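You operate a simulated robot arm through the tools that you are given. There is no shell and no other tool.

You run a simulated two-armed robot. Do the job below in one go: nothing can be reset, and whatever is moved stays where it is left.

## Task
File the brown onion in the blue cup and the red potato in the yellow cup.
Fine: cups of the sample wheel; take both from the table; turn the wheel back to its blank field; the rest ends as it began.

Only the result counts: the job must be done as asked and must still hold three seconds after the hand-in. Knocking over, shifting, dropping, spilling or breaking anything else fails it.

## Robot
Two 7-joint arms with three-finger grippers on one trunk that stands fixed in place. Base frame: the origin is at the foot of the trunk, x ahead of it, y to its left, z up. Readings come in mm, rad, newtons and seconds.
The left shoulder is at [70, 165, 1238], the right one opposite. With the tool pointing down near the work surface each hand reaches from about 360 to 880 mm from the base axis, measured 20 degrees to its own side. Payload 3.91 kg a hand.
The tool frame of a hand sits at the grasp point between the pads (the TCP): z along the fingers, y along the line on which they close. The tips reach 30 mm beyond it. The gripper opens to 116 mm. The gripper's body begins 73 mm behind the TCP.
Orientation is that of the tool frame in the base frame, as a unit quaternion [x, y, z, w]. With the fingers straight down and closing along the base's y, the tool's x points along the base's -x, its y along +y and its z along -z.

## Interface
- The arms move only by the tool servo_tool. It takes "left_deltas", "right_deltas" or both (then of equal length, played together; a hand with none holds still); each is a list that holds one entry, the list of rows, each a list of 7 numbers: the shift along the tool's x, y, z in mm, then the turn, a rotation vector about the tool's x, y, z in rad, then the opening, from 0 (shut) to 1 (fully open). In form: [[[tx, ty, tz, rx, ry, rz, gripper], ...]]. A call has 1 to 20 rows; each row shifts and turns the commanded pose from where the row before left it, along the tool's axes as they then stand. Rows are played at 5 a second. More than 50 mm and 0.15 rad between two rows, or a gripper value outside its range, and nothing of the call is played. Where a pose cannot be reached the arm comes as near as it can. A force on the tool above 50 N (or 10 N above the force at the start of the call, whichever is more), or a blocked arm, ends the call early, and 0.2 s more pass. Each finger travels about 153 mm/s and halts on what it meets, pressing with about 28 N; the grip force reading is that of the motor and also rises with nothing between the fingers. The clock runs only during rows and for 0.2 s after the last one: add rows that do not move to give the fingers time. It gives the time, the measured TCP pose, the force on the tool (base axes), the opening and the grip force at its end, in the units of the frame above (readings bear some noise), with the torque about the TCP (base axes, N m) and any sound that the robot's microphone picked up, and new pictures: "views" is both (left out), scene, wrist or none (wrist: the cameras of the hands that moved).
- Cameras (640 x 400 px; columns grow to the right, rows downward): "scene" is now at [134.8, -12, 1550.5]; the picture's right is [-0.13, -0.99, 0.00], its down [-0.63, 0.08, -0.78] and it looks along [0.77, -0.10, -0.63] (base axes); focal length 314 px, centre (320, 200). "left" rides on the left gripper at [75, 17, -88] in its tool frame; the picture's right is [-0.22, 0.97, 0.00], its down [-0.70, -0.16, -0.70] and it looks along [-0.68, -0.16, 0.71] (tool axes); focal length 247 px, centre (320, 200). "right" rides on the right gripper at [52, 56, -88] in its tool frame; the picture's right is [-0.73, 0.68, 0.00], its down [-0.49, -0.52, -0.70] and it looks along [-0.48, -0.51, 0.71] (tool axes); focal length 247 px, centre (320, 200). There is no depth. A picture from a camera that has moved, and an enlarged one, comes with that camera's place and axes in the base frame and with its lens.
- slide_trunk(by): slides the trunk up (or, below 0, down) by that many mm; the arms and the scene camera ride with it, the base frame stays. It gives what a move gives, with no picture.
- head_to(pan, tilt): turns the head with the scene camera to pan (to the left, within 1.501 rad either way) and tilt (down, from -0.506 to 1.204), counted from straight ahead of the robot. It gives what a move gives, and a new picture of the scene camera.
- enlarge(camera, box): a new picture of the part [left, top, right, bottom] of that camera's present view, enlarged. The clock stands still meanwhile.
- finish_job(): hands the job in; it is judged then, once.

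Nothing tells you positions but the pictures and the camera data. Unless the task says otherwise, let go and move clear before handing in.

The tools are called after ">>>" by a JSON object that holds its "fn" and its "kwargs". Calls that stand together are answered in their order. servo_tool: Moves the arms, as the interface text tells. Its arguments: {"type":"object","properties":{"left_deltas":{"type":"array"},"right_deltas":{"type":"array"},"views":{"type":"string","enum":["both","scene","wrist","none"]}},"required":[]} The other tools are called the same way: slide_trunk (by) slides the trunk up or down; head_to (pan, tilt) turns the head that bears the scene camera; enlarge (camera, box) takes an enlarged picture of a part of a camera's view; finish_job () hands the job in.

At the start:

```text
clock: 0.0
left_ee_pos: [645.8, 105.4, 1338.4]
left_ee_rot: [0.0, 1.0, 0.0, -0.001]
left_ft_force: [0.1, -0.3, 0.3]
left_ft_torque: [0.01, 0.0, 0.02]
left_grip_width: 115.5
left_finger_force: 0.0
right_ee_pos: [640.9, -346.8, 1281.9]
right_ee_rot: [0.0, 1.0, 0.0, 0.002]
right_ft_force: [0.3, -0.2, 0.5]
right_ft_torque: [0.01, -0.02, 0.01]
right_grip_width: 116.0
right_finger_force: 0.1
trunk travel left (down, up): [-775.0, 65.0]
head pan, tilt: [-0.134, 0.682]
```

scene: 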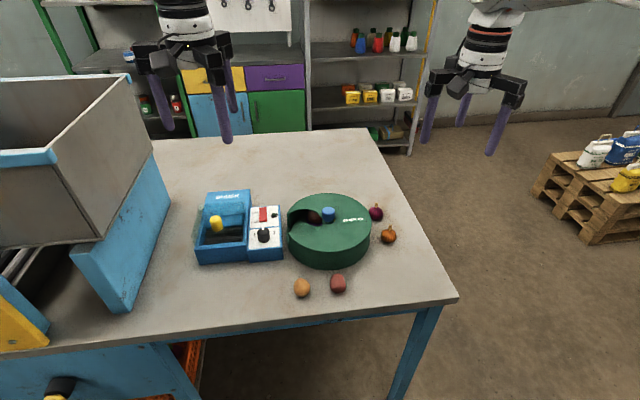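
right: 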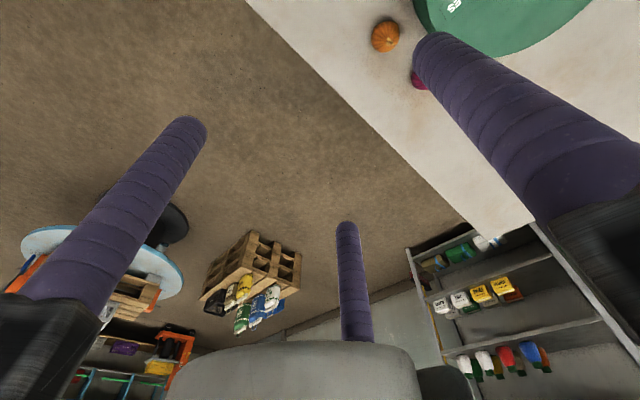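
left: 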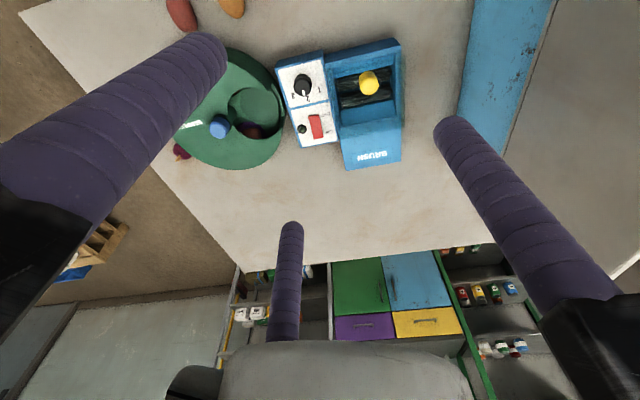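

I see a green drum-like sample wheel with a blue knob and a window on top, a blue machine with a knob and switch next to it, and four items on the table (two onions at the right, two potatoes in front). I'll look closer before moving anything.

>>> {"fn": "enlarge", "kwargs": {"camera": "scene", "box": [180, 170, 420, 310]}}

>>> {"fn": "enlarge", "kwargs": {"camera": "scene", "box": [280, 185, 400, 260]}}

>>> {"fn": "enlarge", "kwargs": {"camera": "left", "box": [150, 30, 420, 190]}}

```text
2.67 times, centred on (300, 240) of scene
camera zoom: at [134.8, -12.0, 1550.5], right [-0.13, -0.99, 0.0], down [-0.63, 0.08, -0.78], along [0.77, -0.1, -0.63], focal length 838 px, centre (373, 93)
```

zoom: 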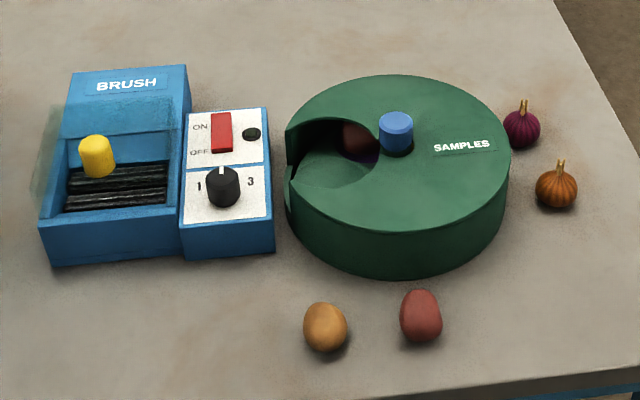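

```text
5.33 times, centred on (340, 222) of scene
camera zoom: at [134.8, -12.0, 1550.5], right [-0.13, -0.99, 0.0], down [-0.63, 0.08, -0.78], along [0.77, -0.1, -0.63], focal length 1677 px, centre (213, 80)
```

zoom: 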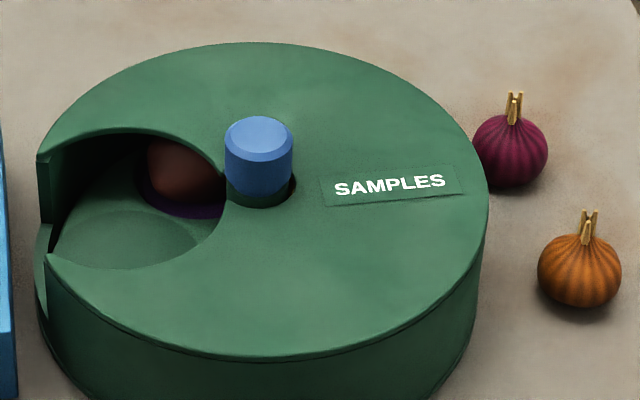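

```text
2.37 times, centred on (285, 110) of left
camera zoom: at [570.6, 121.0, 1424.8], right [0.22, 0.97, 0.0], down [0.7, -0.16, 0.7], along [0.68, -0.16, -0.71], focal length 585 px, centre (403, 413)
```

zoom: 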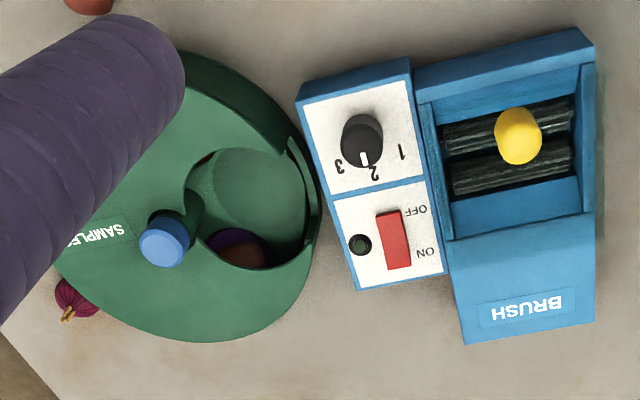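

The wheel's knob (blue) is near (755, -115, top about 1003), with the cover's top near z 975 and the window on its +y side. The brown onion is near (703, -273) and the red potato near (569, -110). I'll bring the right hand above the knob.

>>> {"fn": "servo_tool", "kwargs": {"right_deltas": [[[-16.3, 33.1, 18.9, 0, 0, 0, 1], [-16.3, 33.1, 18.9, 0, 0, 0, 1], [-16.3, 33.1, 18.9, 0, 0, 0, 1], [-16.3, 33.1, 18.9, 0, 0, 0, 1], [-16.3, 33.1, 18.9, 0, 0, 0, 1], [-16.3, 33.1, 18.9, 0, 0, 0, 1], [-16.3, 33.1, 18.9, 0, 0, 0, 1], [0, 0, 0, 0, 0, 0, 1]]], "views": "both"}}

```text
clock: 1.8
left_ee_pos: [645.1, 105.2, 1337.6]
left_ee_rot: [0.0, 1.0, 0.0, 0.0]
left_ft_force: [-0.4, -0.9, 0.2]
left_ft_torque: [-0.02, -0.03, 0.02]
left_grip_width: 116.2
left_finger_force: 0.2
right_ee_pos: [755.1, -116.3, 1148.3]
right_ee_rot: [0.001, 1.0, 0.0, 0.0]
right_ft_force: [0.0, 0.6, 0.6]
right_ft_torque: [-0.01, -0.07, -0.01]
right_grip_width: 116.1
right_finger_force: 0.0
trunk travel left (down, up): [-775.0, 65.0]
head pan, tilt: [-0.134, 0.682]
camera scene: at [134.0, -12.7, 1550.6], right [-0.13, -0.99, 0.0], down [-0.63, 0.08, -0.78], along [0.77, -0.1, -0.63], focal length 314 px, centre (320, 200)
camera right: at [703.4, -59.5, 1236.8], right [0.73, 0.68, 0.0], down [0.49, -0.52, 0.7], along [0.48, -0.51, -0.71], focal length 247 px, centre (320, 200)
```

scene: 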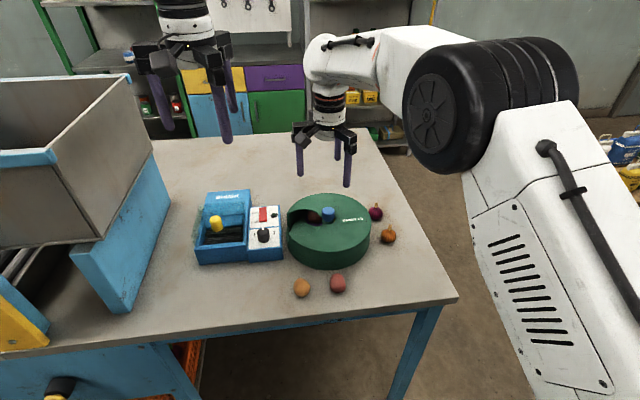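
right: 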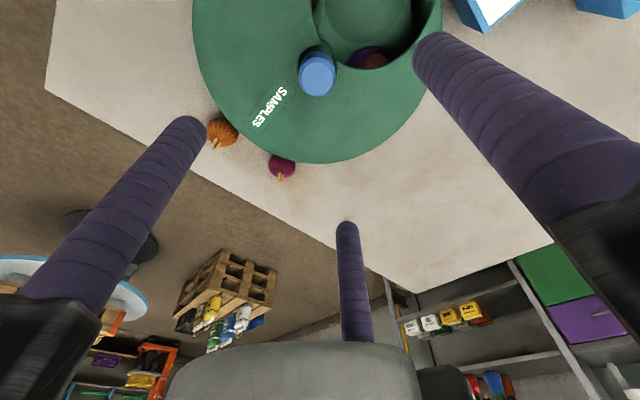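

The hand shows three fingers set at 120°, so I'll plan clearances for that. I'll enlarge the wrist and scene views to refine the positions and see inside the window.

>>> {"fn": "enlarge", "kwargs": {"camera": "right", "box": [180, 0, 480, 190]}}

>>> {"fn": "enlarge", "kwargs": {"camera": "left", "box": [150, 0, 350, 180]}}

>>> {"fn": "enlarge", "kwargs": {"camera": "scene", "box": [270, 130, 400, 310]}}

```text
2.11 times, centred on (330, 95) of right
camera zoom: at [703.4, -59.5, 1236.8], right [0.73, 0.68, 0.0], down [0.49, -0.52, 0.7], along [0.48, -0.51, -0.71], focal length 520 px, centre (299, 421)
```

zoom: 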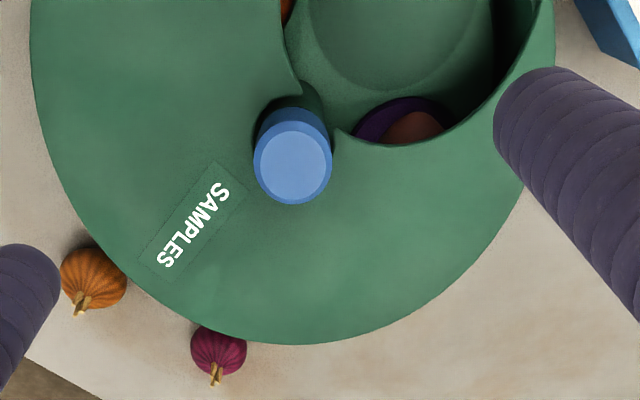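

```text
2.22 times, centred on (250, 90) of left
camera zoom: at [569.8, 120.3, 1425.2], right [0.22, 0.97, 0.0], down [0.7, -0.16, 0.7], along [0.68, -0.16, -0.71], focal length 549 px, centre (476, 444)
```

zoom: 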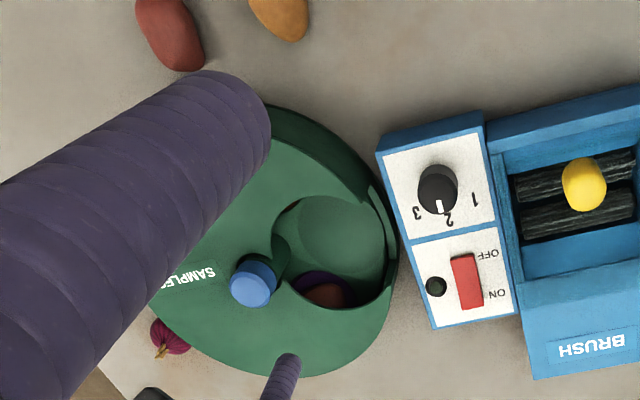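

```text
2.22 times, centred on (335, 220) of scene
camera zoom: at [134.0, -12.7, 1550.6], right [-0.13, -0.99, 0.0], down [-0.63, 0.08, -0.78], along [0.77, -0.1, -0.63], focal length 699 px, centre (287, 156)
```

zoom: 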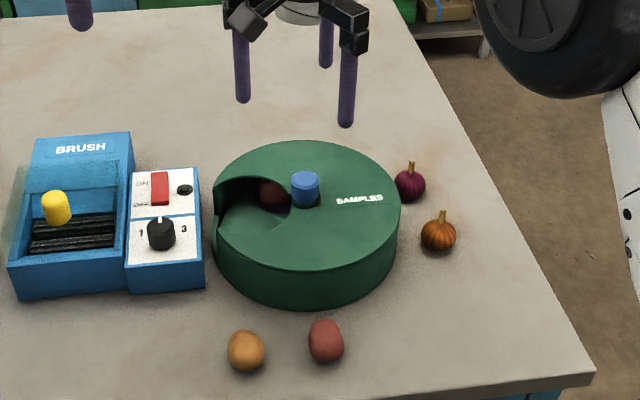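

Both a purple cup (with a red potato) and another cup with an orange item sit beside the blank. The cover's top is at about z 978. I'll lower the right hand toward the knob with the fingers half open and check alignment.

>>> {"fn": "servo_tool", "kwargs": {"right_deltas": [[[1, 1, 35, 0, 0, 0, 0.6], [0, 1, 35, 0, 0, 0, 0.6], [0, 0, 33, 0, 0, 0, 0.6], [0, 0, 0, 0, 0, 0, 0.6]]], "views": "both"}}

>>> {"fn": "enlarge", "kwargs": {"camera": "right", "box": [160, 0, 520, 225]}}

>>> {"fn": "enlarge", "kwargs": {"camera": "scene", "box": [270, 150, 400, 280]}}

>>> {"fn": "enlarge", "kwargs": {"camera": "left", "box": [150, 0, 350, 180]}}

```text
clock: 2.8
left_ee_pos: [645.2, 106.6, 1336.6]
left_ee_rot: [0.0, 1.0, 0.0, 0.0]
left_ft_force: [-0.2, -0.3, -0.5]
left_ft_torque: [0.0, -0.03, -0.01]
left_grip_width: 116.0
left_finger_force: 0.1
right_ee_pos: [755.5, -111.6, 1043.4]
right_ee_rot: [0.0, 1.0, 0.0, 0.001]
right_ft_force: [0.4, 0.6, -0.4]
right_ft_torque: [0.02, -0.01, -0.01]
right_grip_width: 69.6
right_finger_force: 0.1
trunk travel left (down, up): [-775.0, 65.0]
head pan, tilt: [-0.134, 0.682]
camera scene: at [134.6, -11.7, 1550.5], right [-0.13, -0.99, 0.0], down [-0.63, 0.08, -0.78], along [0.77, -0.1, -0.63], focal length 314 px, centre (320, 200)
camera right: at [702.1, -55.6, 1132.8], right [0.73, 0.68, 0.0], down [0.49, -0.52, 0.7], along [0.48, -0.51, -0.71], focal length 247 px, centre (320, 200)
```

scene: 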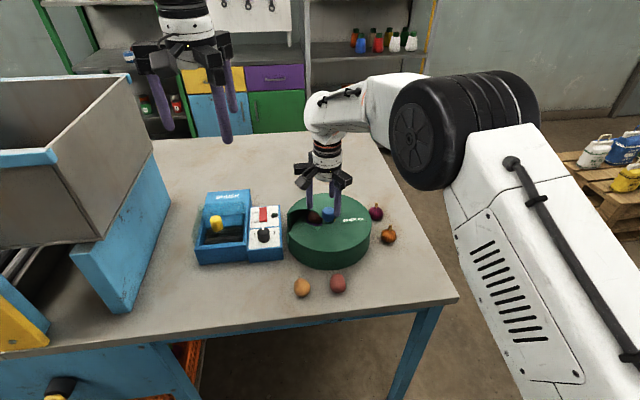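
right: 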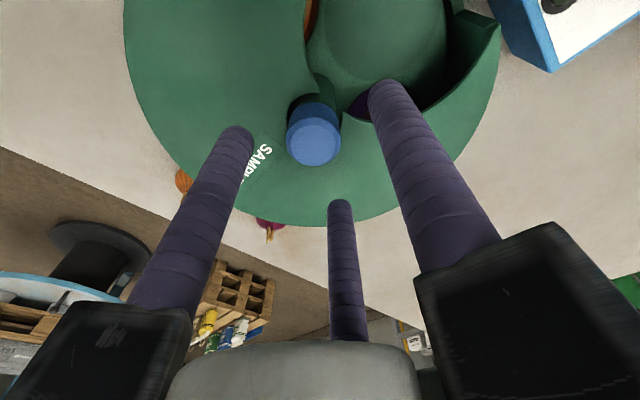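

```text
1.78 times, centred on (340, 112) of right
camera zoom: at [702.1, -55.6, 1132.8], right [0.73, 0.68, 0.0], down [0.49, -0.52, 0.7], along [0.48, -0.51, -0.71], focal length 439 px, centre (284, 356)
```

zoom: 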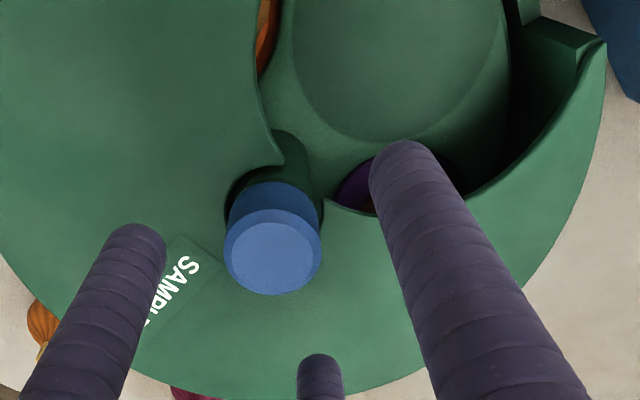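

```text
3.08 times, centred on (335, 215) of scene
camera zoom: at [134.6, -11.7, 1550.5], right [-0.13, -0.99, 0.0], down [-0.63, 0.08, -0.78], along [0.77, -0.1, -0.63], focal length 967 px, centre (274, 154)
```

zoom: 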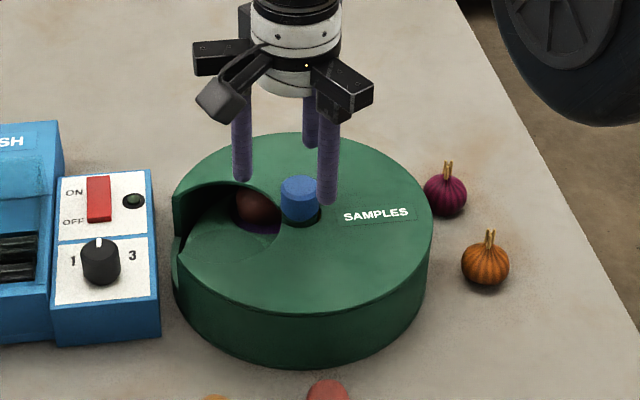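

```text
2.22 times, centred on (250, 90) of left
camera zoom: at [570.5, 121.3, 1424.8], right [0.22, 0.97, 0.0], down [0.7, -0.16, 0.7], along [0.68, -0.16, -0.71], focal length 549 px, centre (476, 444)
```

zoom: 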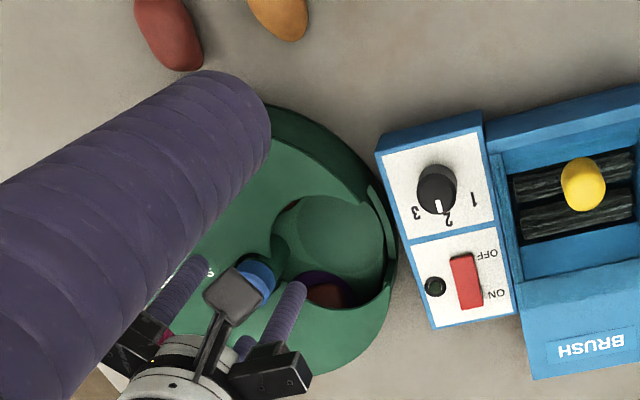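

The tips straddle the knob, which is centred near (755, -115). I'll lower so the tips sit just above the cover and close on the knob.

>>> {"fn": "servo_tool", "kwargs": {"right_deltas": [[[0, -2, 15, 0, 0, 0, 0.55], [0, -1, 14, 0, 0, 0, 0.55], [0, 0, 0, 0, 0, 0, 0.4], [0, 0, 0, 0, 0, 0, 0.2], [0, 0, 0, 0, 0, 0, 0.1], [0, 0, 0, 0, 0, 0, 0.1]]], "views": "both"}}

>>> {"fn": "enlarge", "kwargs": {"camera": "right", "box": [160, 0, 520, 225]}}

>>> {"fn": "enlarge", "kwargs": {"camera": "scene", "box": [270, 150, 400, 280]}}

```text
clock: 4.2
left_ee_pos: [646.9, 104.9, 1337.1]
left_ee_rot: [0.0, 1.0, 0.001, 0.0]
left_ft_force: [0.2, -1.0, -0.4]
left_ft_torque: [0.02, -0.01, 0.0]
left_grip_width: 116.0
left_finger_force: 0.2
right_ee_pos: [754.5, -114.6, 1016.2]
right_ee_rot: [-0.001, 1.0, 0.0, 0.0]
right_ft_force: [6.6, -1.5, 0.4]
right_ft_torque: [-0.19, -0.21, 0.03]
right_grip_width: 36.5
right_finger_force: 25.3
trunk travel left (down, up): [-775.0, 65.0]
head pan, tilt: [-0.134, 0.682]
camera scene: at [135.8, -12.4, 1550.4], right [-0.13, -0.99, 0.0], down [-0.63, 0.08, -0.77], along [0.77, -0.1, -0.63], focal length 314 px, centre (320, 200)
camera right: at [702.4, -58.9, 1105.5], right [0.73, 0.68, 0.0], down [0.49, -0.52, 0.7], along [0.48, -0.51, -0.71], focal length 247 px, centre (320, 200)
```

scene: 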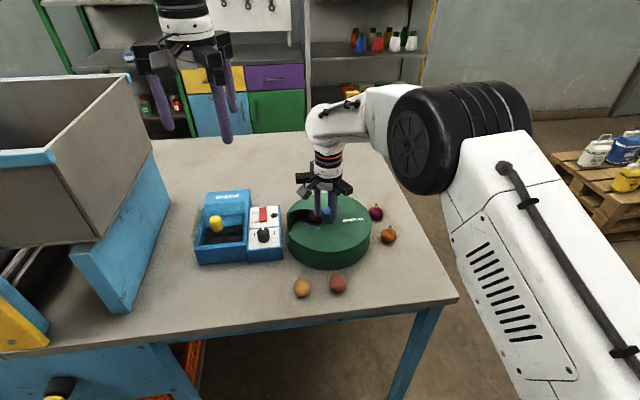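
right: 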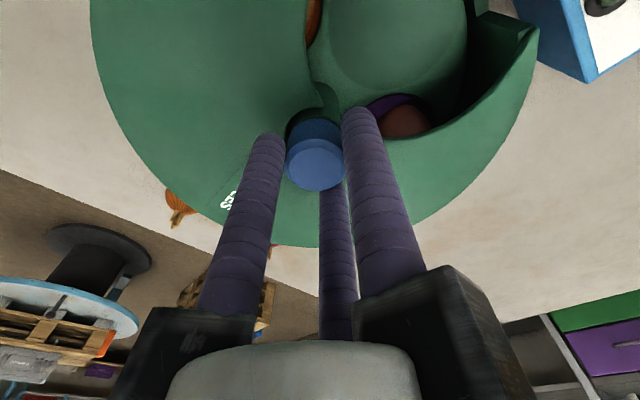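

```text
1.78 times, centred on (340, 112) of right
camera zoom: at [702.4, -58.9, 1105.5], right [0.73, 0.68, 0.0], down [0.49, -0.52, 0.7], along [0.48, -0.51, -0.71], focal length 439 px, centre (284, 356)
```

zoom: 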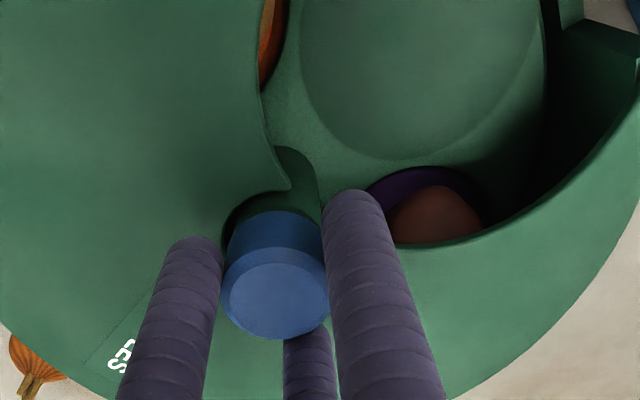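

```text
3.08 times, centred on (335, 215) of scene
camera zoom: at [135.8, -12.4, 1550.4], right [-0.13, -0.99, 0.0], down [-0.63, 0.08, -0.77], along [0.77, -0.1, -0.63], focal length 967 px, centre (274, 154)
```

zoom: 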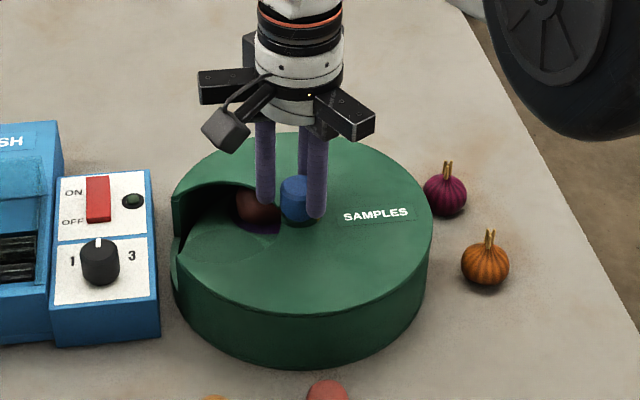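

The knob is held (36.5 mm). I'll turn it counterclockwise by a small amount first to see if the wheel follows.

>>> {"fn": "servo_tool", "kwargs": {"right_deltas": [[[0, 0, 0, 0, 0, -0.1, 0.1], [0, 0, 0, 0, 0, -0.1, 0.1], [0, 0, 0, 0, 0, -0.1, 0.1], [0, 0, 0, 0, 0, -0.1, 0.1], [0, 0, 0, 0, 0, -0.1, 0.1], [0, 0, 0, 0, 0, 0, 0.1]]], "views": "both"}}

>>> {"fn": "enlarge", "kwargs": {"camera": "scene", "box": [270, 150, 400, 280]}}

```text
clock: 5.6
left_ee_pos: [646.9, 104.3, 1336.7]
left_ee_rot: [0.0, 1.0, 0.0, 0.0]
left_ft_force: [-0.1, -0.1, -0.1]
left_ft_torque: [0.0, -0.01, -0.02]
left_grip_width: 116.0
left_finger_force: 0.0
right_ee_pos: [754.0, -116.4, 1016.8]
right_ee_rot: [-0.248, 0.969, 0.0, -0.001]
right_ft_force: [3.7, -2.4, -1.1]
right_ft_torque: [-0.09, -0.12, 0.02]
right_grip_width: 36.6
right_finger_force: 25.0
trunk travel left (down, up): [-775.0, 65.0]
head pan, tilt: [-0.134, 0.682]
camera scene: at [135.6, -12.4, 1550.4], right [-0.13, -0.99, 0.0], down [-0.63, 0.08, -0.78], along [0.77, -0.1, -0.63], focal length 314 px, centre (320, 200)
camera right: at [680.6, -91.3, 1105.6], right [0.31, 0.95, 0.0], down [0.68, -0.22, 0.7], along [0.66, -0.22, -0.71], focal length 247 px, centre (320, 200)
```

scene: 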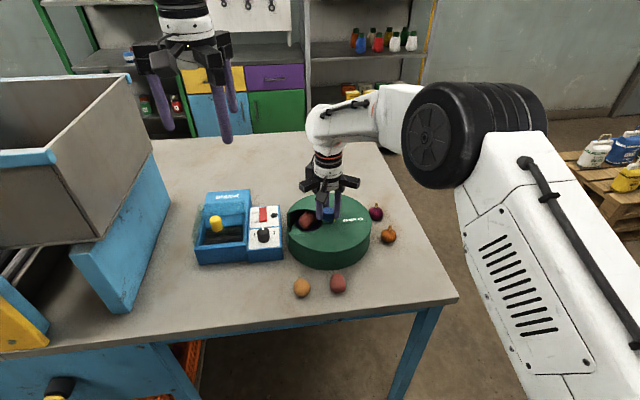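
right: 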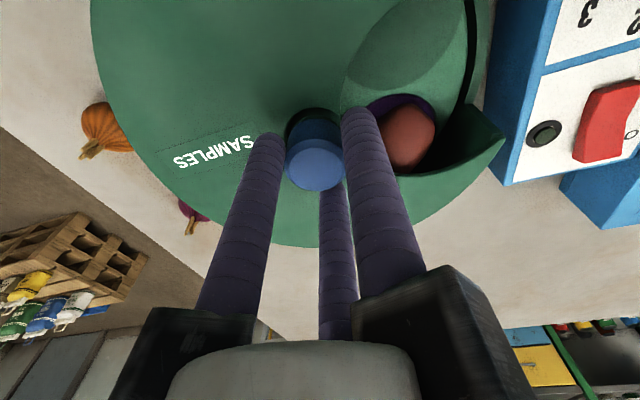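

```text
3.08 times, centred on (335, 215) of scene
camera zoom: at [135.6, -12.4, 1550.4], right [-0.13, -0.99, 0.0], down [-0.63, 0.08, -0.78], along [0.77, -0.1, -0.63], focal length 967 px, centre (274, 154)
```

zoom: 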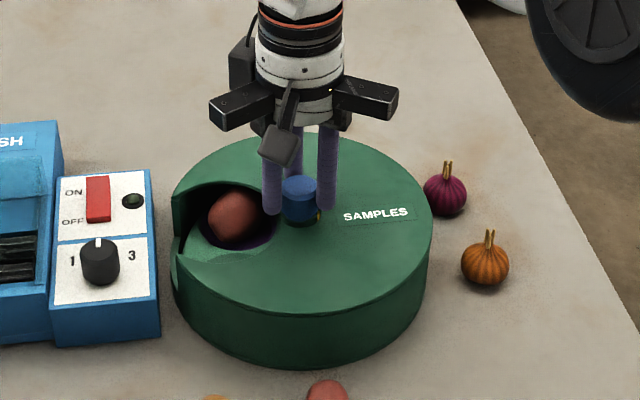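

The wheel follows the knob; the purple cup with a potato comes to the window. I'll keep turning to find the next cups.

>>> {"fn": "servo_tool", "kwargs": {"right_deltas": [[[0, 0, 0, 0, 0, -0.1, 0.1], [0, 0, 0, 0, 0, -0.1, 0.1], [0, 0, 0, 0, 0, -0.1, 0.1], [0, 0, 0, 0, 0, -0.1, 0.1], [0, 0, 0, 0, 0, -0.1, 0.1], [0, 0, 0, 0, 0, -0.05, 0.1], [0, 0, 0, 0, 0, 0, 0.1]]], "views": "both"}}

>>> {"fn": "enlarge", "kwargs": {"camera": "scene", "box": [270, 150, 400, 280]}}

```text
clock: 7.2
left_ee_pos: [645.6, 104.9, 1337.9]
left_ee_rot: [0.001, 1.0, 0.0, 0.001]
left_ft_force: [0.4, -0.5, -0.2]
left_ft_torque: [0.02, 0.01, 0.01]
left_grip_width: 116.0
left_finger_force: 0.0
right_ee_pos: [753.0, -116.0, 1016.3]
right_ee_rot: [-0.502, 0.865, 0.0, -0.001]
right_ft_force: [-11.4, -3.3, -11.3]
right_ft_torque: [0.07, 0.42, -0.03]
right_grip_width: 36.2
right_finger_force: 24.5
trunk travel left (down, up): [-775.0, 65.0]
head pan, tilt: [-0.134, 0.682]
camera scene: at [134.5, -13.0, 1550.4], right [-0.13, -0.99, 0.0], down [-0.63, 0.09, -0.78], along [0.77, -0.1, -0.63], focal length 314 px, centre (320, 200)
camera right: at [677.8, -134.1, 1105.8], right [-0.23, 0.97, 0.0], down [0.7, 0.16, 0.7], along [0.68, 0.16, -0.72], focal length 247 px, centre (320, 200)
```

scene: 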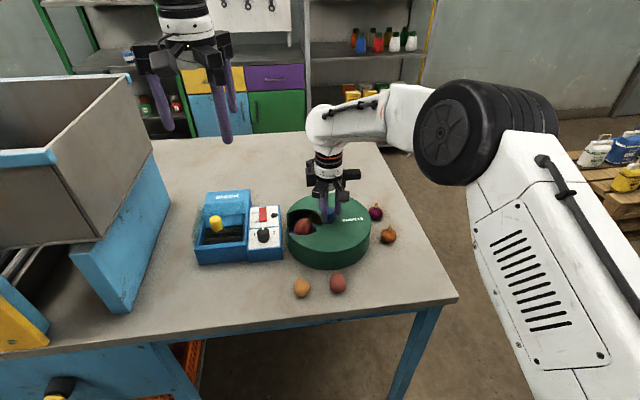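
right: 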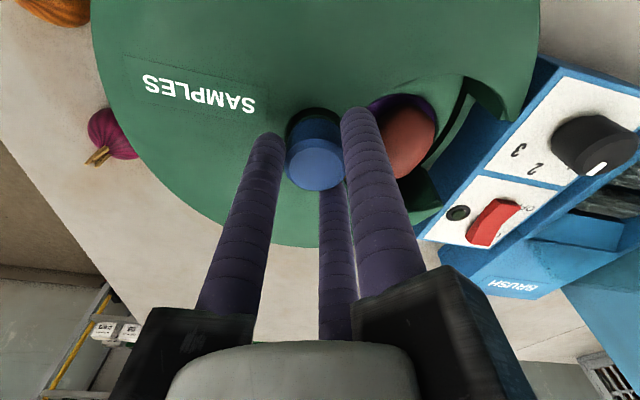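

```text
3.08 times, centred on (335, 215) of scene
camera zoom: at [134.5, -13.0, 1550.4], right [-0.13, -0.99, 0.0], down [-0.63, 0.09, -0.78], along [0.77, -0.1, -0.63], focal length 967 px, centre (274, 154)
```

zoom: 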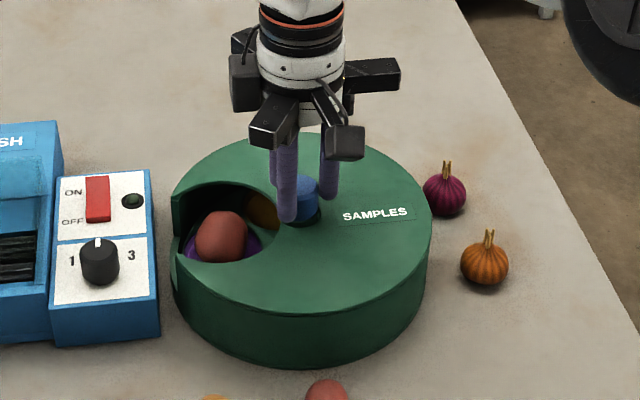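

The purple cup is at the window and an orange-tan item follows in the next cup. I'll release, lift slightly and check the window.

>>> {"fn": "servo_tool", "kwargs": {"right_deltas": [[[0, 0, 0, 0, 0, 0, 0.4], [0, 0, 0, 0, 0, 0, 0.5], [0, 0, -30, 0, 0, 0, 0.5], [0, 0, -40, 0, 0, 0, 0.5], [0, 0, -40, 0, 0, 0, 0.5], [0, 0, 0, 0, 0, 0, 0.5]]], "views": "scene"}}

>>> {"fn": "enlarge", "kwargs": {"camera": "scene", "box": [270, 180, 390, 270]}}

>>> {"fn": "enlarge", "kwargs": {"camera": "left", "box": [150, 0, 350, 180]}}

>>> {"fn": "enlarge", "kwargs": {"camera": "right", "box": [160, 0, 640, 270]}}

```text
clock: 8.6
left_ee_pos: [645.7, 104.2, 1337.0]
left_ee_rot: [0.0, 1.0, 0.0, 0.0]
left_ft_force: [-0.3, 0.3, -0.5]
left_ft_torque: [0.0, 0.02, -0.01]
left_grip_width: 116.0
left_finger_force: 0.1
right_ee_pos: [754.0, -116.2, 1128.2]
right_ee_rot: [-0.501, 0.865, 0.0, 0.001]
right_ft_force: [0.4, -0.1, -0.9]
right_ft_torque: [0.01, 0.04, -0.01]
right_grip_width: 58.0
right_finger_force: 0.1
trunk travel left (down, up): [-775.0, 65.0]
head pan, tilt: [-0.134, 0.682]
camera scene: at [135.3, -11.9, 1550.4], right [-0.13, -0.99, 0.0], down [-0.63, 0.08, -0.78], along [0.77, -0.1, -0.63], focal length 314 px, centre (320, 200)
```

scene: 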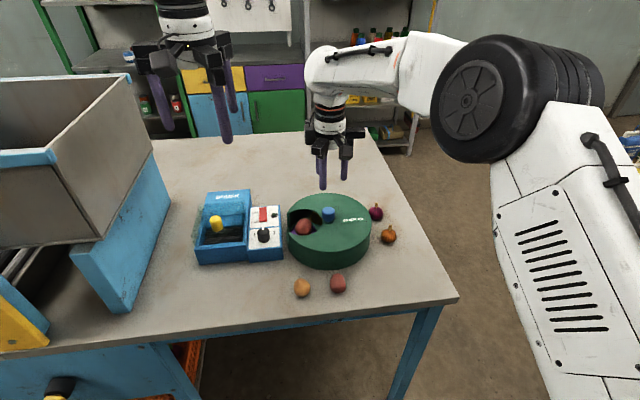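

```text
4.44 times, centred on (330, 225) of scene
camera zoom: at [135.3, -11.9, 1550.4], right [-0.13, -0.99, 0.0], down [-0.63, 0.08, -0.78], along [0.77, -0.1, -0.63], focal length 1397 px, centre (276, 89)
```

zoom: 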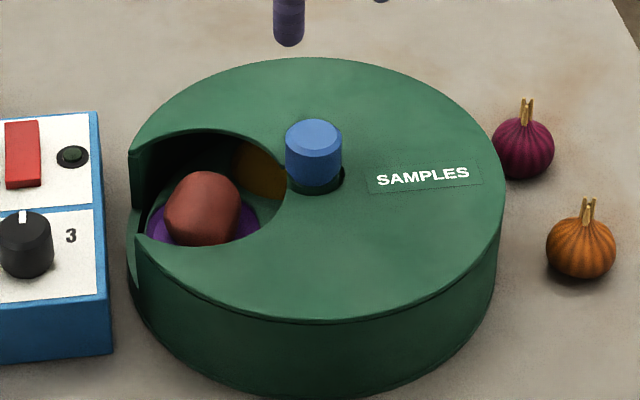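

```text
2.22 times, centred on (250, 90) of left
camera zoom: at [571.0, 121.0, 1424.5], right [0.22, 0.97, 0.0], down [0.7, -0.16, 0.7], along [0.68, -0.16, -0.71], focal length 549 px, centre (476, 444)
```

zoom: 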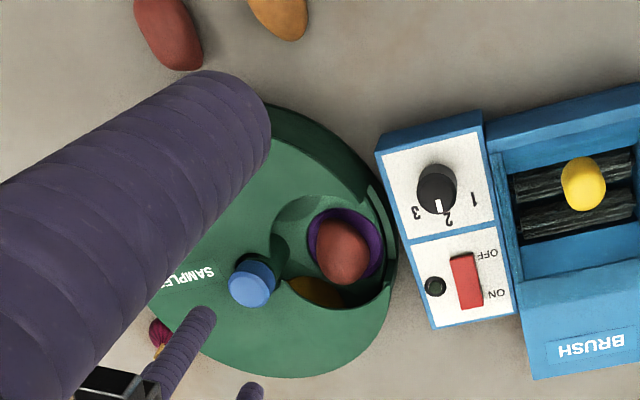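

```text
1.33 times, centred on (400, 135) of right
camera zoom: at [678.1, -133.6, 1217.4], right [-0.23, 0.97, 0.0], down [0.7, 0.16, 0.7], along [0.68, 0.16, -0.71], focal length 329 px, centre (213, 287)
```

zoom: 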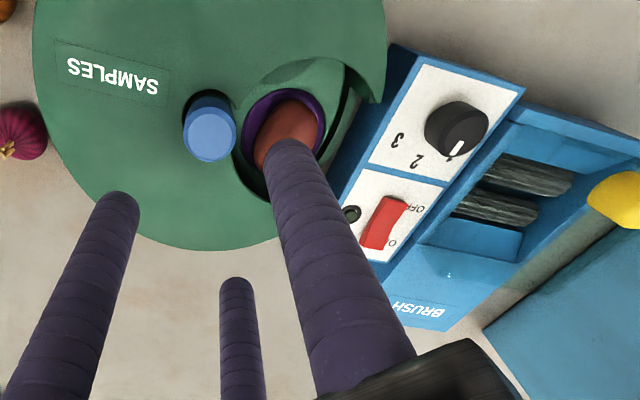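

An empty gold/yellow-looking cup comes next after purple. I'll turn the free hand back (+120°, above the wheel) to regain wrist range, then re-grip.

>>> {"fn": "servo_tool", "kwargs": {"right_deltas": [[[0, 0, 0, 0, 0, 0.15, 0.5], [0, 0, 0, 0, 0, 0.15, 0.5], [0, 0, 0, 0, 0, 0.15, 0.5], [0, 0, 0, 0, 0, 0.15, 0.5], [0, 0, 0, 0, 0, 0.15, 0.5], [0, 0, 0, 0, 0, 0.15, 0.5], [0, 0, 0, 0, 0, 0.15, 0.5], [0, 0, 0, 0, 0, 0.15, 0.5], [0, 0, 0, 0, 0, 0.15, 0.5], [0, 0, 0, 0, 0, 0.15, 0.5], [0, 0, 0, 0, 0, 0.15, 0.5], [0, 0, 0, 0, 0, 0.15, 0.5], [0, 0, 0, 0, 0, 0.15, 0.5], [0, 0, 0, 0, 0, 0.144, 0.5], [0, 0, 0, 0, 0, 0, 0.5]]], "views": "both"}}

```text
clock: 11.8
left_ee_pos: [646.0, 105.3, 1337.6]
left_ee_rot: [0.0, 1.0, 0.0, 0.0]
left_ft_force: [-0.5, 0.4, -0.4]
left_ft_torque: [0.0, 0.01, -0.03]
left_grip_width: 116.0
left_finger_force: 0.0
right_ee_pos: [752.9, -115.3, 1127.7]
right_ee_rot: [0.498, 0.867, 0.0, 0.001]
right_ft_force: [-0.3, 0.7, -0.5]
right_ft_torque: [-0.01, 0.0, 0.0]
right_grip_width: 58.2
right_finger_force: 0.0
trunk travel left (down, up): [-775.0, 65.0]
head pan, tilt: [-0.134, 0.682]
camera scene: at [134.8, -12.0, 1550.5], right [-0.13, -0.99, 0.0], down [-0.63, 0.08, -0.78], along [0.77, -0.1, -0.63], focal length 314 px, centre (320, 200)
camera right: at [775.4, -42.0, 1216.0], right [0.96, -0.29, 0.0], down [-0.21, -0.68, 0.7], along [-0.2, -0.67, -0.71], focal length 247 px, centre (320, 200)
```

scene: 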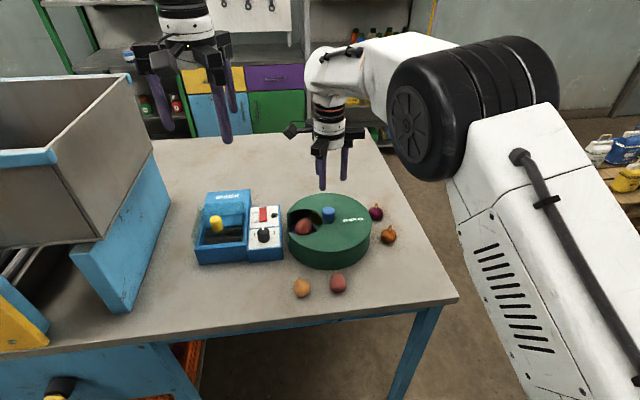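
right: 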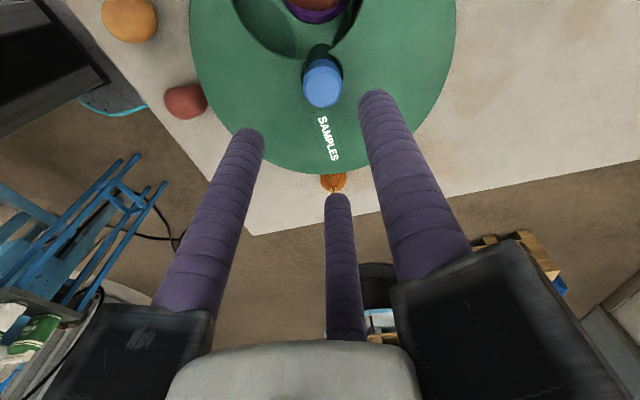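

The wrist has the range. I'll descend, re-grip the knob, and turn one more slot.

>>> {"fn": "servo_tool", "kwargs": {"right_deltas": [[[-0.5, 0.9, 40, 0, 0, 0, 0.5], [0, 0, 40, 0, 0, 0, 0.5], [0, 0, 32, 0, 0, 0, 0.5], [0, 0, 0, 0, 0, 0, 0.3], [0, 0, 0, 0, 0, 0, 0.1], [0, 0, 0, 0, 0, 0, 0.1], [0, 0, 0, 0, 0, -0.1, 0.1], [0, 0, 0, 0, 0, -0.1, 0.1], [0, 0, 0, 0, 0, -0.1, 0.1], [0, 0, 0, 0, 0, -0.1, 0.1], [0, 0, 0, 0, 0, -0.1, 0.1], [0, 0, 0, 0, 0, -0.1, 0.1], [0, 0, 0, 0, 0, -0.1, 0.1], [0, 0, 0, 0, 0, -0.1, 0.1], [0, 0, 0, 0, 0, -0.1, 0.1], [0, 0, 0, 0, 0, -0.1, 0.1], [0, 0, 0, 0, 0, -0.047, 0.1], [0, 0, 0, 0, 0, 0, 0.1]]], "views": "both"}}

>>> {"fn": "enlarge", "kwargs": {"camera": "scene", "box": [270, 180, 390, 270]}}

>>> {"fn": "enlarge", "kwargs": {"camera": "right", "box": [160, 0, 520, 225]}}

```text
clock: 15.6
left_ee_pos: [645.7, 104.1, 1336.3]
left_ee_rot: [0.0, 1.0, 0.0, 0.0]
left_ft_force: [-0.1, 0.4, 0.8]
left_ft_torque: [0.01, 0.0, 0.0]
left_grip_width: 115.8
left_finger_force: 0.2
right_ee_pos: [754.1, -116.9, 1014.8]
right_ee_rot: [-0.002, 1.0, 0.0, -0.001]
right_ft_force: [-0.5, -9.5, -6.0]
right_ft_torque: [-0.13, -0.02, 0.03]
right_grip_width: 34.0
right_finger_force: 22.4
trunk travel left (down, up): [-775.0, 65.0]
head pan, tilt: [-0.134, 0.682]
camera scene: at [135.7, -14.0, 1550.4], right [-0.13, -0.99, 0.0], down [-0.63, 0.09, -0.77], along [0.77, -0.1, -0.63], focal length 314 px, centre (320, 200)
camera right: at [702.1, -61.5, 1103.3], right [0.73, 0.69, 0.0], down [0.49, -0.52, 0.7], along [0.48, -0.51, -0.71], focal length 247 px, centre (320, 200)
```

scene: 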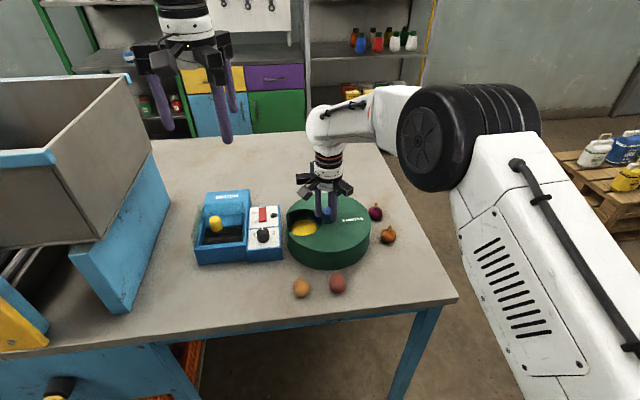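
right: 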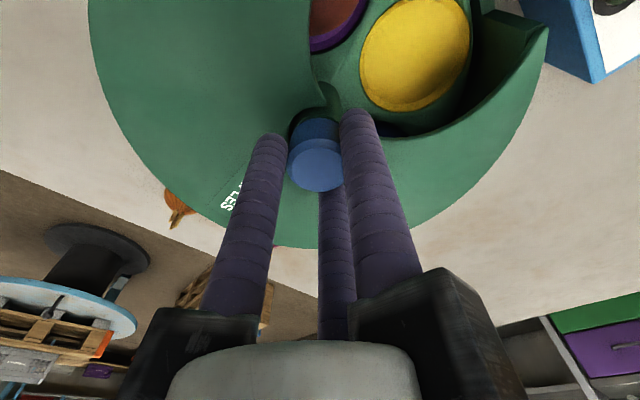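

```text
4.44 times, centred on (330, 225) of scene
camera zoom: at [135.7, -14.0, 1550.4], right [-0.13, -0.99, 0.0], down [-0.63, 0.09, -0.77], along [0.77, -0.1, -0.63], focal length 1397 px, centre (276, 89)
```

zoom: 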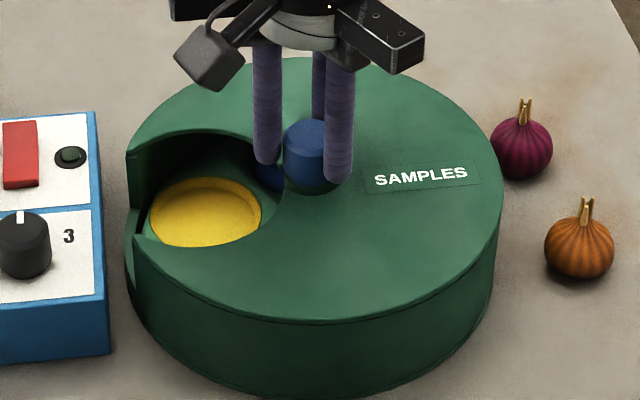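

```text
1.78 times, centred on (340, 112) of right
camera zoom: at [702.1, -61.5, 1103.3], right [0.73, 0.69, 0.0], down [0.49, -0.52, 0.7], along [0.48, -0.51, -0.71], focal length 439 px, centre (284, 356)
```

zoom: 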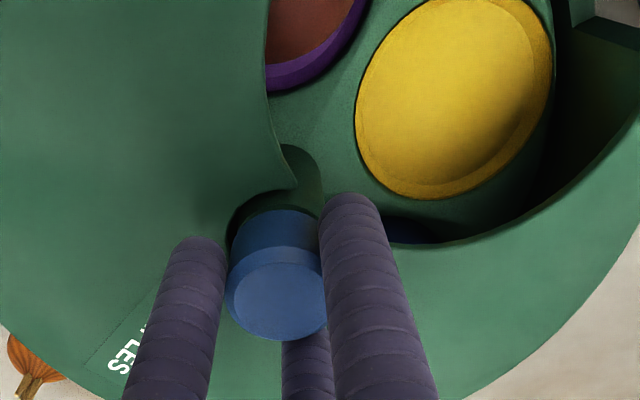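

The yellow cup is at the window (empty), and blue follows it. Yellow still looks about 8-10° short of centre, so I'll nudge a bit further.

>>> {"fn": "servo_tool", "kwargs": {"right_deltas": [[[0, 0, 0, 0, 0, -0.06, 0.1], [0, 0, 0, 0, 0, -0.06, 0.1], [0, 0, 0, 0, 0, 0, 0.1]]], "views": "none"}}

>>> {"fn": "enlarge", "kwargs": {"camera": "scene", "box": [270, 180, 390, 270]}}

>>> {"fn": "enlarge", "kwargs": {"camera": "right", "box": [160, 0, 520, 225]}}

```text
clock: 16.4
left_ee_pos: [645.6, 102.3, 1337.4]
left_ee_rot: [0.001, 1.0, 0.001, 0.0]
left_ft_force: [-1.2, 0.6, -1.3]
left_ft_torque: [0.0, 0.03, -0.01]
left_grip_width: 116.2
left_finger_force: 0.1
right_ee_pos: [755.3, -116.2, 1015.4]
right_ee_rot: [-0.063, 0.998, 0.001, 0.0]
right_ft_force: [-2.3, -11.2, -5.8]
right_ft_torque: [-0.26, 0.12, 0.0]
right_grip_width: 34.1
right_finger_force: 23.0
trunk travel left (down, up): [-775.0, 65.0]
head pan, tilt: [-0.134, 0.682]
```

```text
4.44 times, centred on (330, 225) of scene
camera zoom: at [135.2, -14.4, 1550.4], right [-0.13, -0.99, 0.0], down [-0.63, 0.09, -0.78], along [0.77, -0.1, -0.63], focal length 1397 px, centre (276, 89)
```

zoom: 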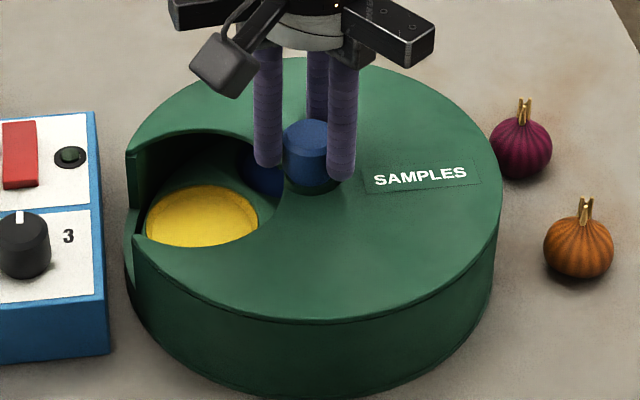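

```text
1.78 times, centred on (340, 112) of right
camera zoom: at [695.7, -68.2, 1103.4], right [0.64, 0.77, 0.0], down [0.55, -0.46, 0.7], along [0.54, -0.45, -0.71], focal length 439 px, centre (284, 356)
```

zoom: 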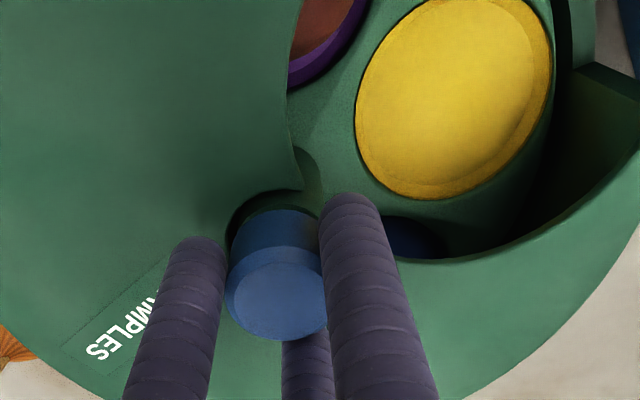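

I'll release, lift clear and check the yellow cup's centring from the left wrist camera.

>>> {"fn": "servo_tool", "kwargs": {"right_deltas": [[[0, 0, 0, 0, 0, 0, 0.4], [0, 0, 0, 0, 0, 0, 0.5], [0, 0, -30, 0, 0, 0, 0.5], [0, 0, -40, 0, 0, 0, 0.5], [0, 0, -40, 0, 0, 0, 0.5], [0, 0, 0, 0, 0, 0, 0.5]]], "views": "none"}}

>>> {"fn": "enlarge", "kwargs": {"camera": "scene", "box": [270, 180, 390, 270]}}

>>> {"fn": "enlarge", "kwargs": {"camera": "left", "box": [150, 0, 350, 180]}}

>>> {"fn": "enlarge", "kwargs": {"camera": "right", "box": [160, 0, 520, 225]}}

```text
clock: 17.8
left_ee_pos: [646.2, 106.2, 1336.3]
left_ee_rot: [0.0, 1.0, -0.001, -0.001]
left_ft_force: [0.3, 0.0, -0.2]
left_ft_torque: [-0.01, -0.01, 0.01]
left_grip_width: 116.0
left_finger_force: 0.0
right_ee_pos: [755.7, -115.5, 1125.9]
right_ee_rot: [-0.063, 0.998, 0.0, 0.0]
right_ft_force: [0.8, 0.0, -0.4]
right_ft_torque: [-0.01, 0.02, -0.03]
right_grip_width: 57.8
right_finger_force: 0.1
trunk travel left (down, up): [-775.0, 65.0]
head pan, tilt: [-0.134, 0.682]
```

```text
4.44 times, centred on (330, 225) of scene
camera zoom: at [135.2, -11.7, 1550.5], right [-0.13, -0.99, 0.0], down [-0.63, 0.08, -0.78], along [0.77, -0.1, -0.63], focal length 1397 px, centre (276, 89)
```

zoom: 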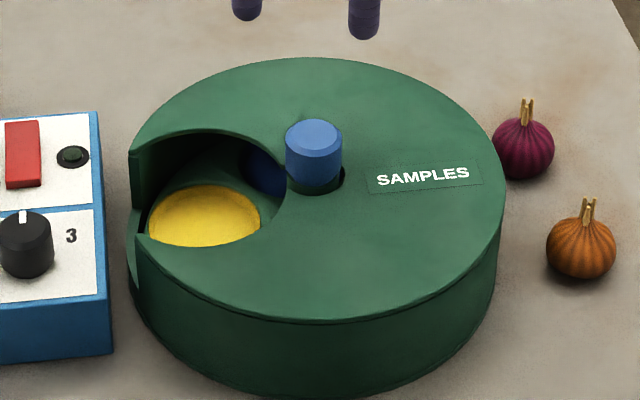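

```text
2.22 times, centred on (250, 90) of left
camera zoom: at [571.0, 121.2, 1424.5], right [0.22, 0.97, 0.0], down [0.7, -0.16, 0.7], along [0.68, -0.16, -0.71], focal length 549 px, centre (476, 444)
```

zoom: 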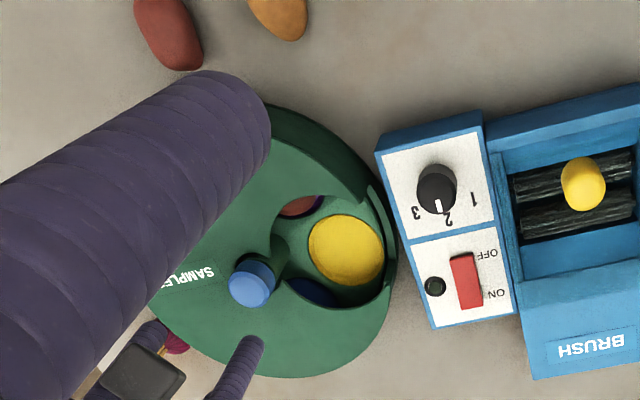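

```text
1.78 times, centred on (340, 112) of right
camera zoom: at [695.4, -66.5, 1214.6], right [0.64, 0.77, 0.0], down [0.55, -0.46, 0.7], along [0.54, -0.45, -0.71], focal length 439 px, centre (284, 356)
```

zoom: 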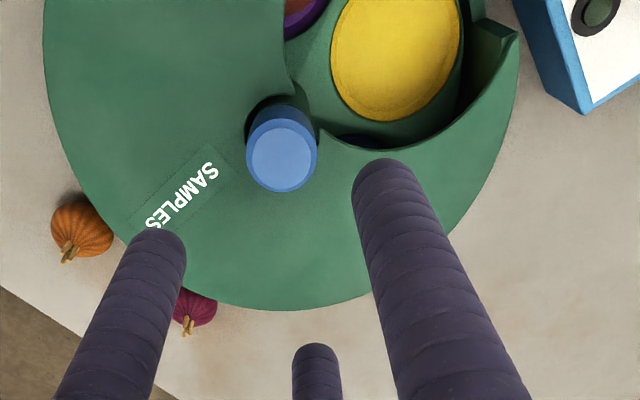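

Comparing positions, the fields are spaced 72° (5 fields), so yellow needs about 17° more. I'll re-grip and turn 0.293 rad further.

>>> {"fn": "servo_tool", "kwargs": {"right_deltas": [[[0, 0, 40, 0, 0, 0, 0.5], [0, 0, 40, 0, 0, 0, 0.5], [0, 0, 30, 0, 0, 0, 0.5], [0, 0, 0, 0, 0, 0, 0.3], [0, 0, 0, 0, 0, 0, 0.1], [0, 0, 0, 0, 0, 0, 0.1], [0, 0, 0, 0, 0, -0.1, 0.1], [0, 0, 0, 0, 0, -0.1, 0.1], [0, 0, 0, 0, 0, -0.093, 0.1], [0, 0, 0, 0, 0, 0, 0.1], [0, 0, 0, 0, 0, 0, 0.4], [0, 0, 0, 0, 0, 0, 0.5], [0, 0, -30, 0, 0, 0, 0.5], [0, 0, -40, 0, 0, 0, 0.5], [0, 0, -40, 0, 0, 0, 0.5], [0, 0, 0, 0, 0, 0, 0.5]]], "views": "none"}}

>>> {"fn": "enlarge", "kwargs": {"camera": "scene", "box": [270, 180, 390, 270]}}

>>> {"fn": "enlarge", "kwargs": {"camera": "left", "box": [150, 0, 350, 180]}}

>>> {"fn": "enlarge", "kwargs": {"camera": "right", "box": [160, 0, 520, 225]}}

```text
clock: 21.2
left_ee_pos: [646.4, 104.7, 1335.7]
left_ee_rot: [0.0, 1.0, 0.0, 0.0]
left_ft_force: [0.0, 0.2, 0.3]
left_ft_torque: [-0.03, 0.01, 0.0]
left_grip_width: 116.0
left_finger_force: 0.2
right_ee_pos: [756.8, -115.9, 1126.6]
right_ee_rot: [-0.207, 0.978, 0.0, 0.0]
right_ft_force: [-0.7, -0.7, 0.4]
right_ft_torque: [0.01, 0.01, 0.01]
right_grip_width: 58.0
right_finger_force: 0.1
trunk travel left (down, up): [-775.0, 65.0]
head pan, tilt: [-0.134, 0.682]
```

```text
4.44 times, centred on (330, 225) of scene
camera zoom: at [135.4, -12.0, 1550.4], right [-0.13, -0.99, 0.0], down [-0.63, 0.08, -0.78], along [0.77, -0.1, -0.63], focal length 1397 px, centre (276, 89)
```

zoom: 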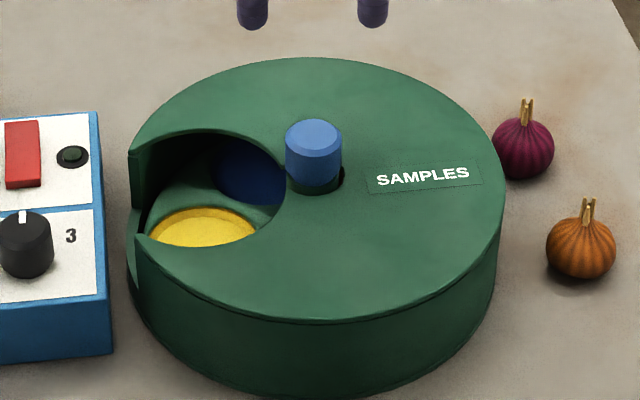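

```text
2.22 times, centred on (250, 90) of left
camera zoom: at [571.1, 121.0, 1424.5], right [0.22, 0.97, 0.0], down [0.7, -0.16, 0.7], along [0.68, -0.16, -0.71], focal length 549 px, centre (476, 444)
```

zoom: 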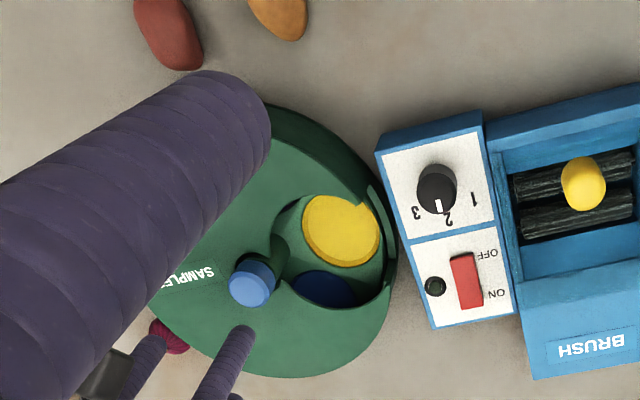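

```text
1.78 times, centred on (340, 112) of right
camera zoom: at [685.6, -84.9, 1214.6], right [0.39, 0.92, 0.0], down [0.66, -0.28, 0.7], along [0.64, -0.28, -0.71], focal length 439 px, centre (284, 356)
```

zoom: 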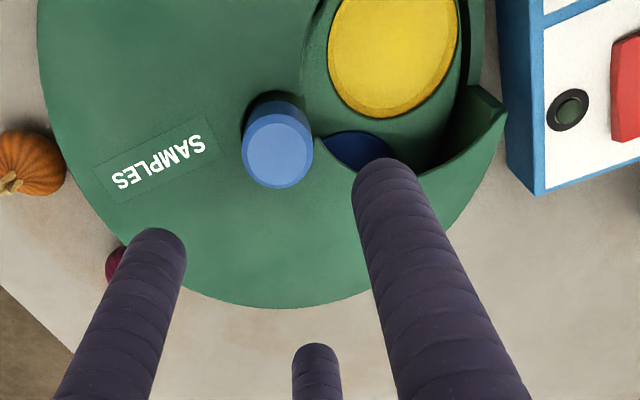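

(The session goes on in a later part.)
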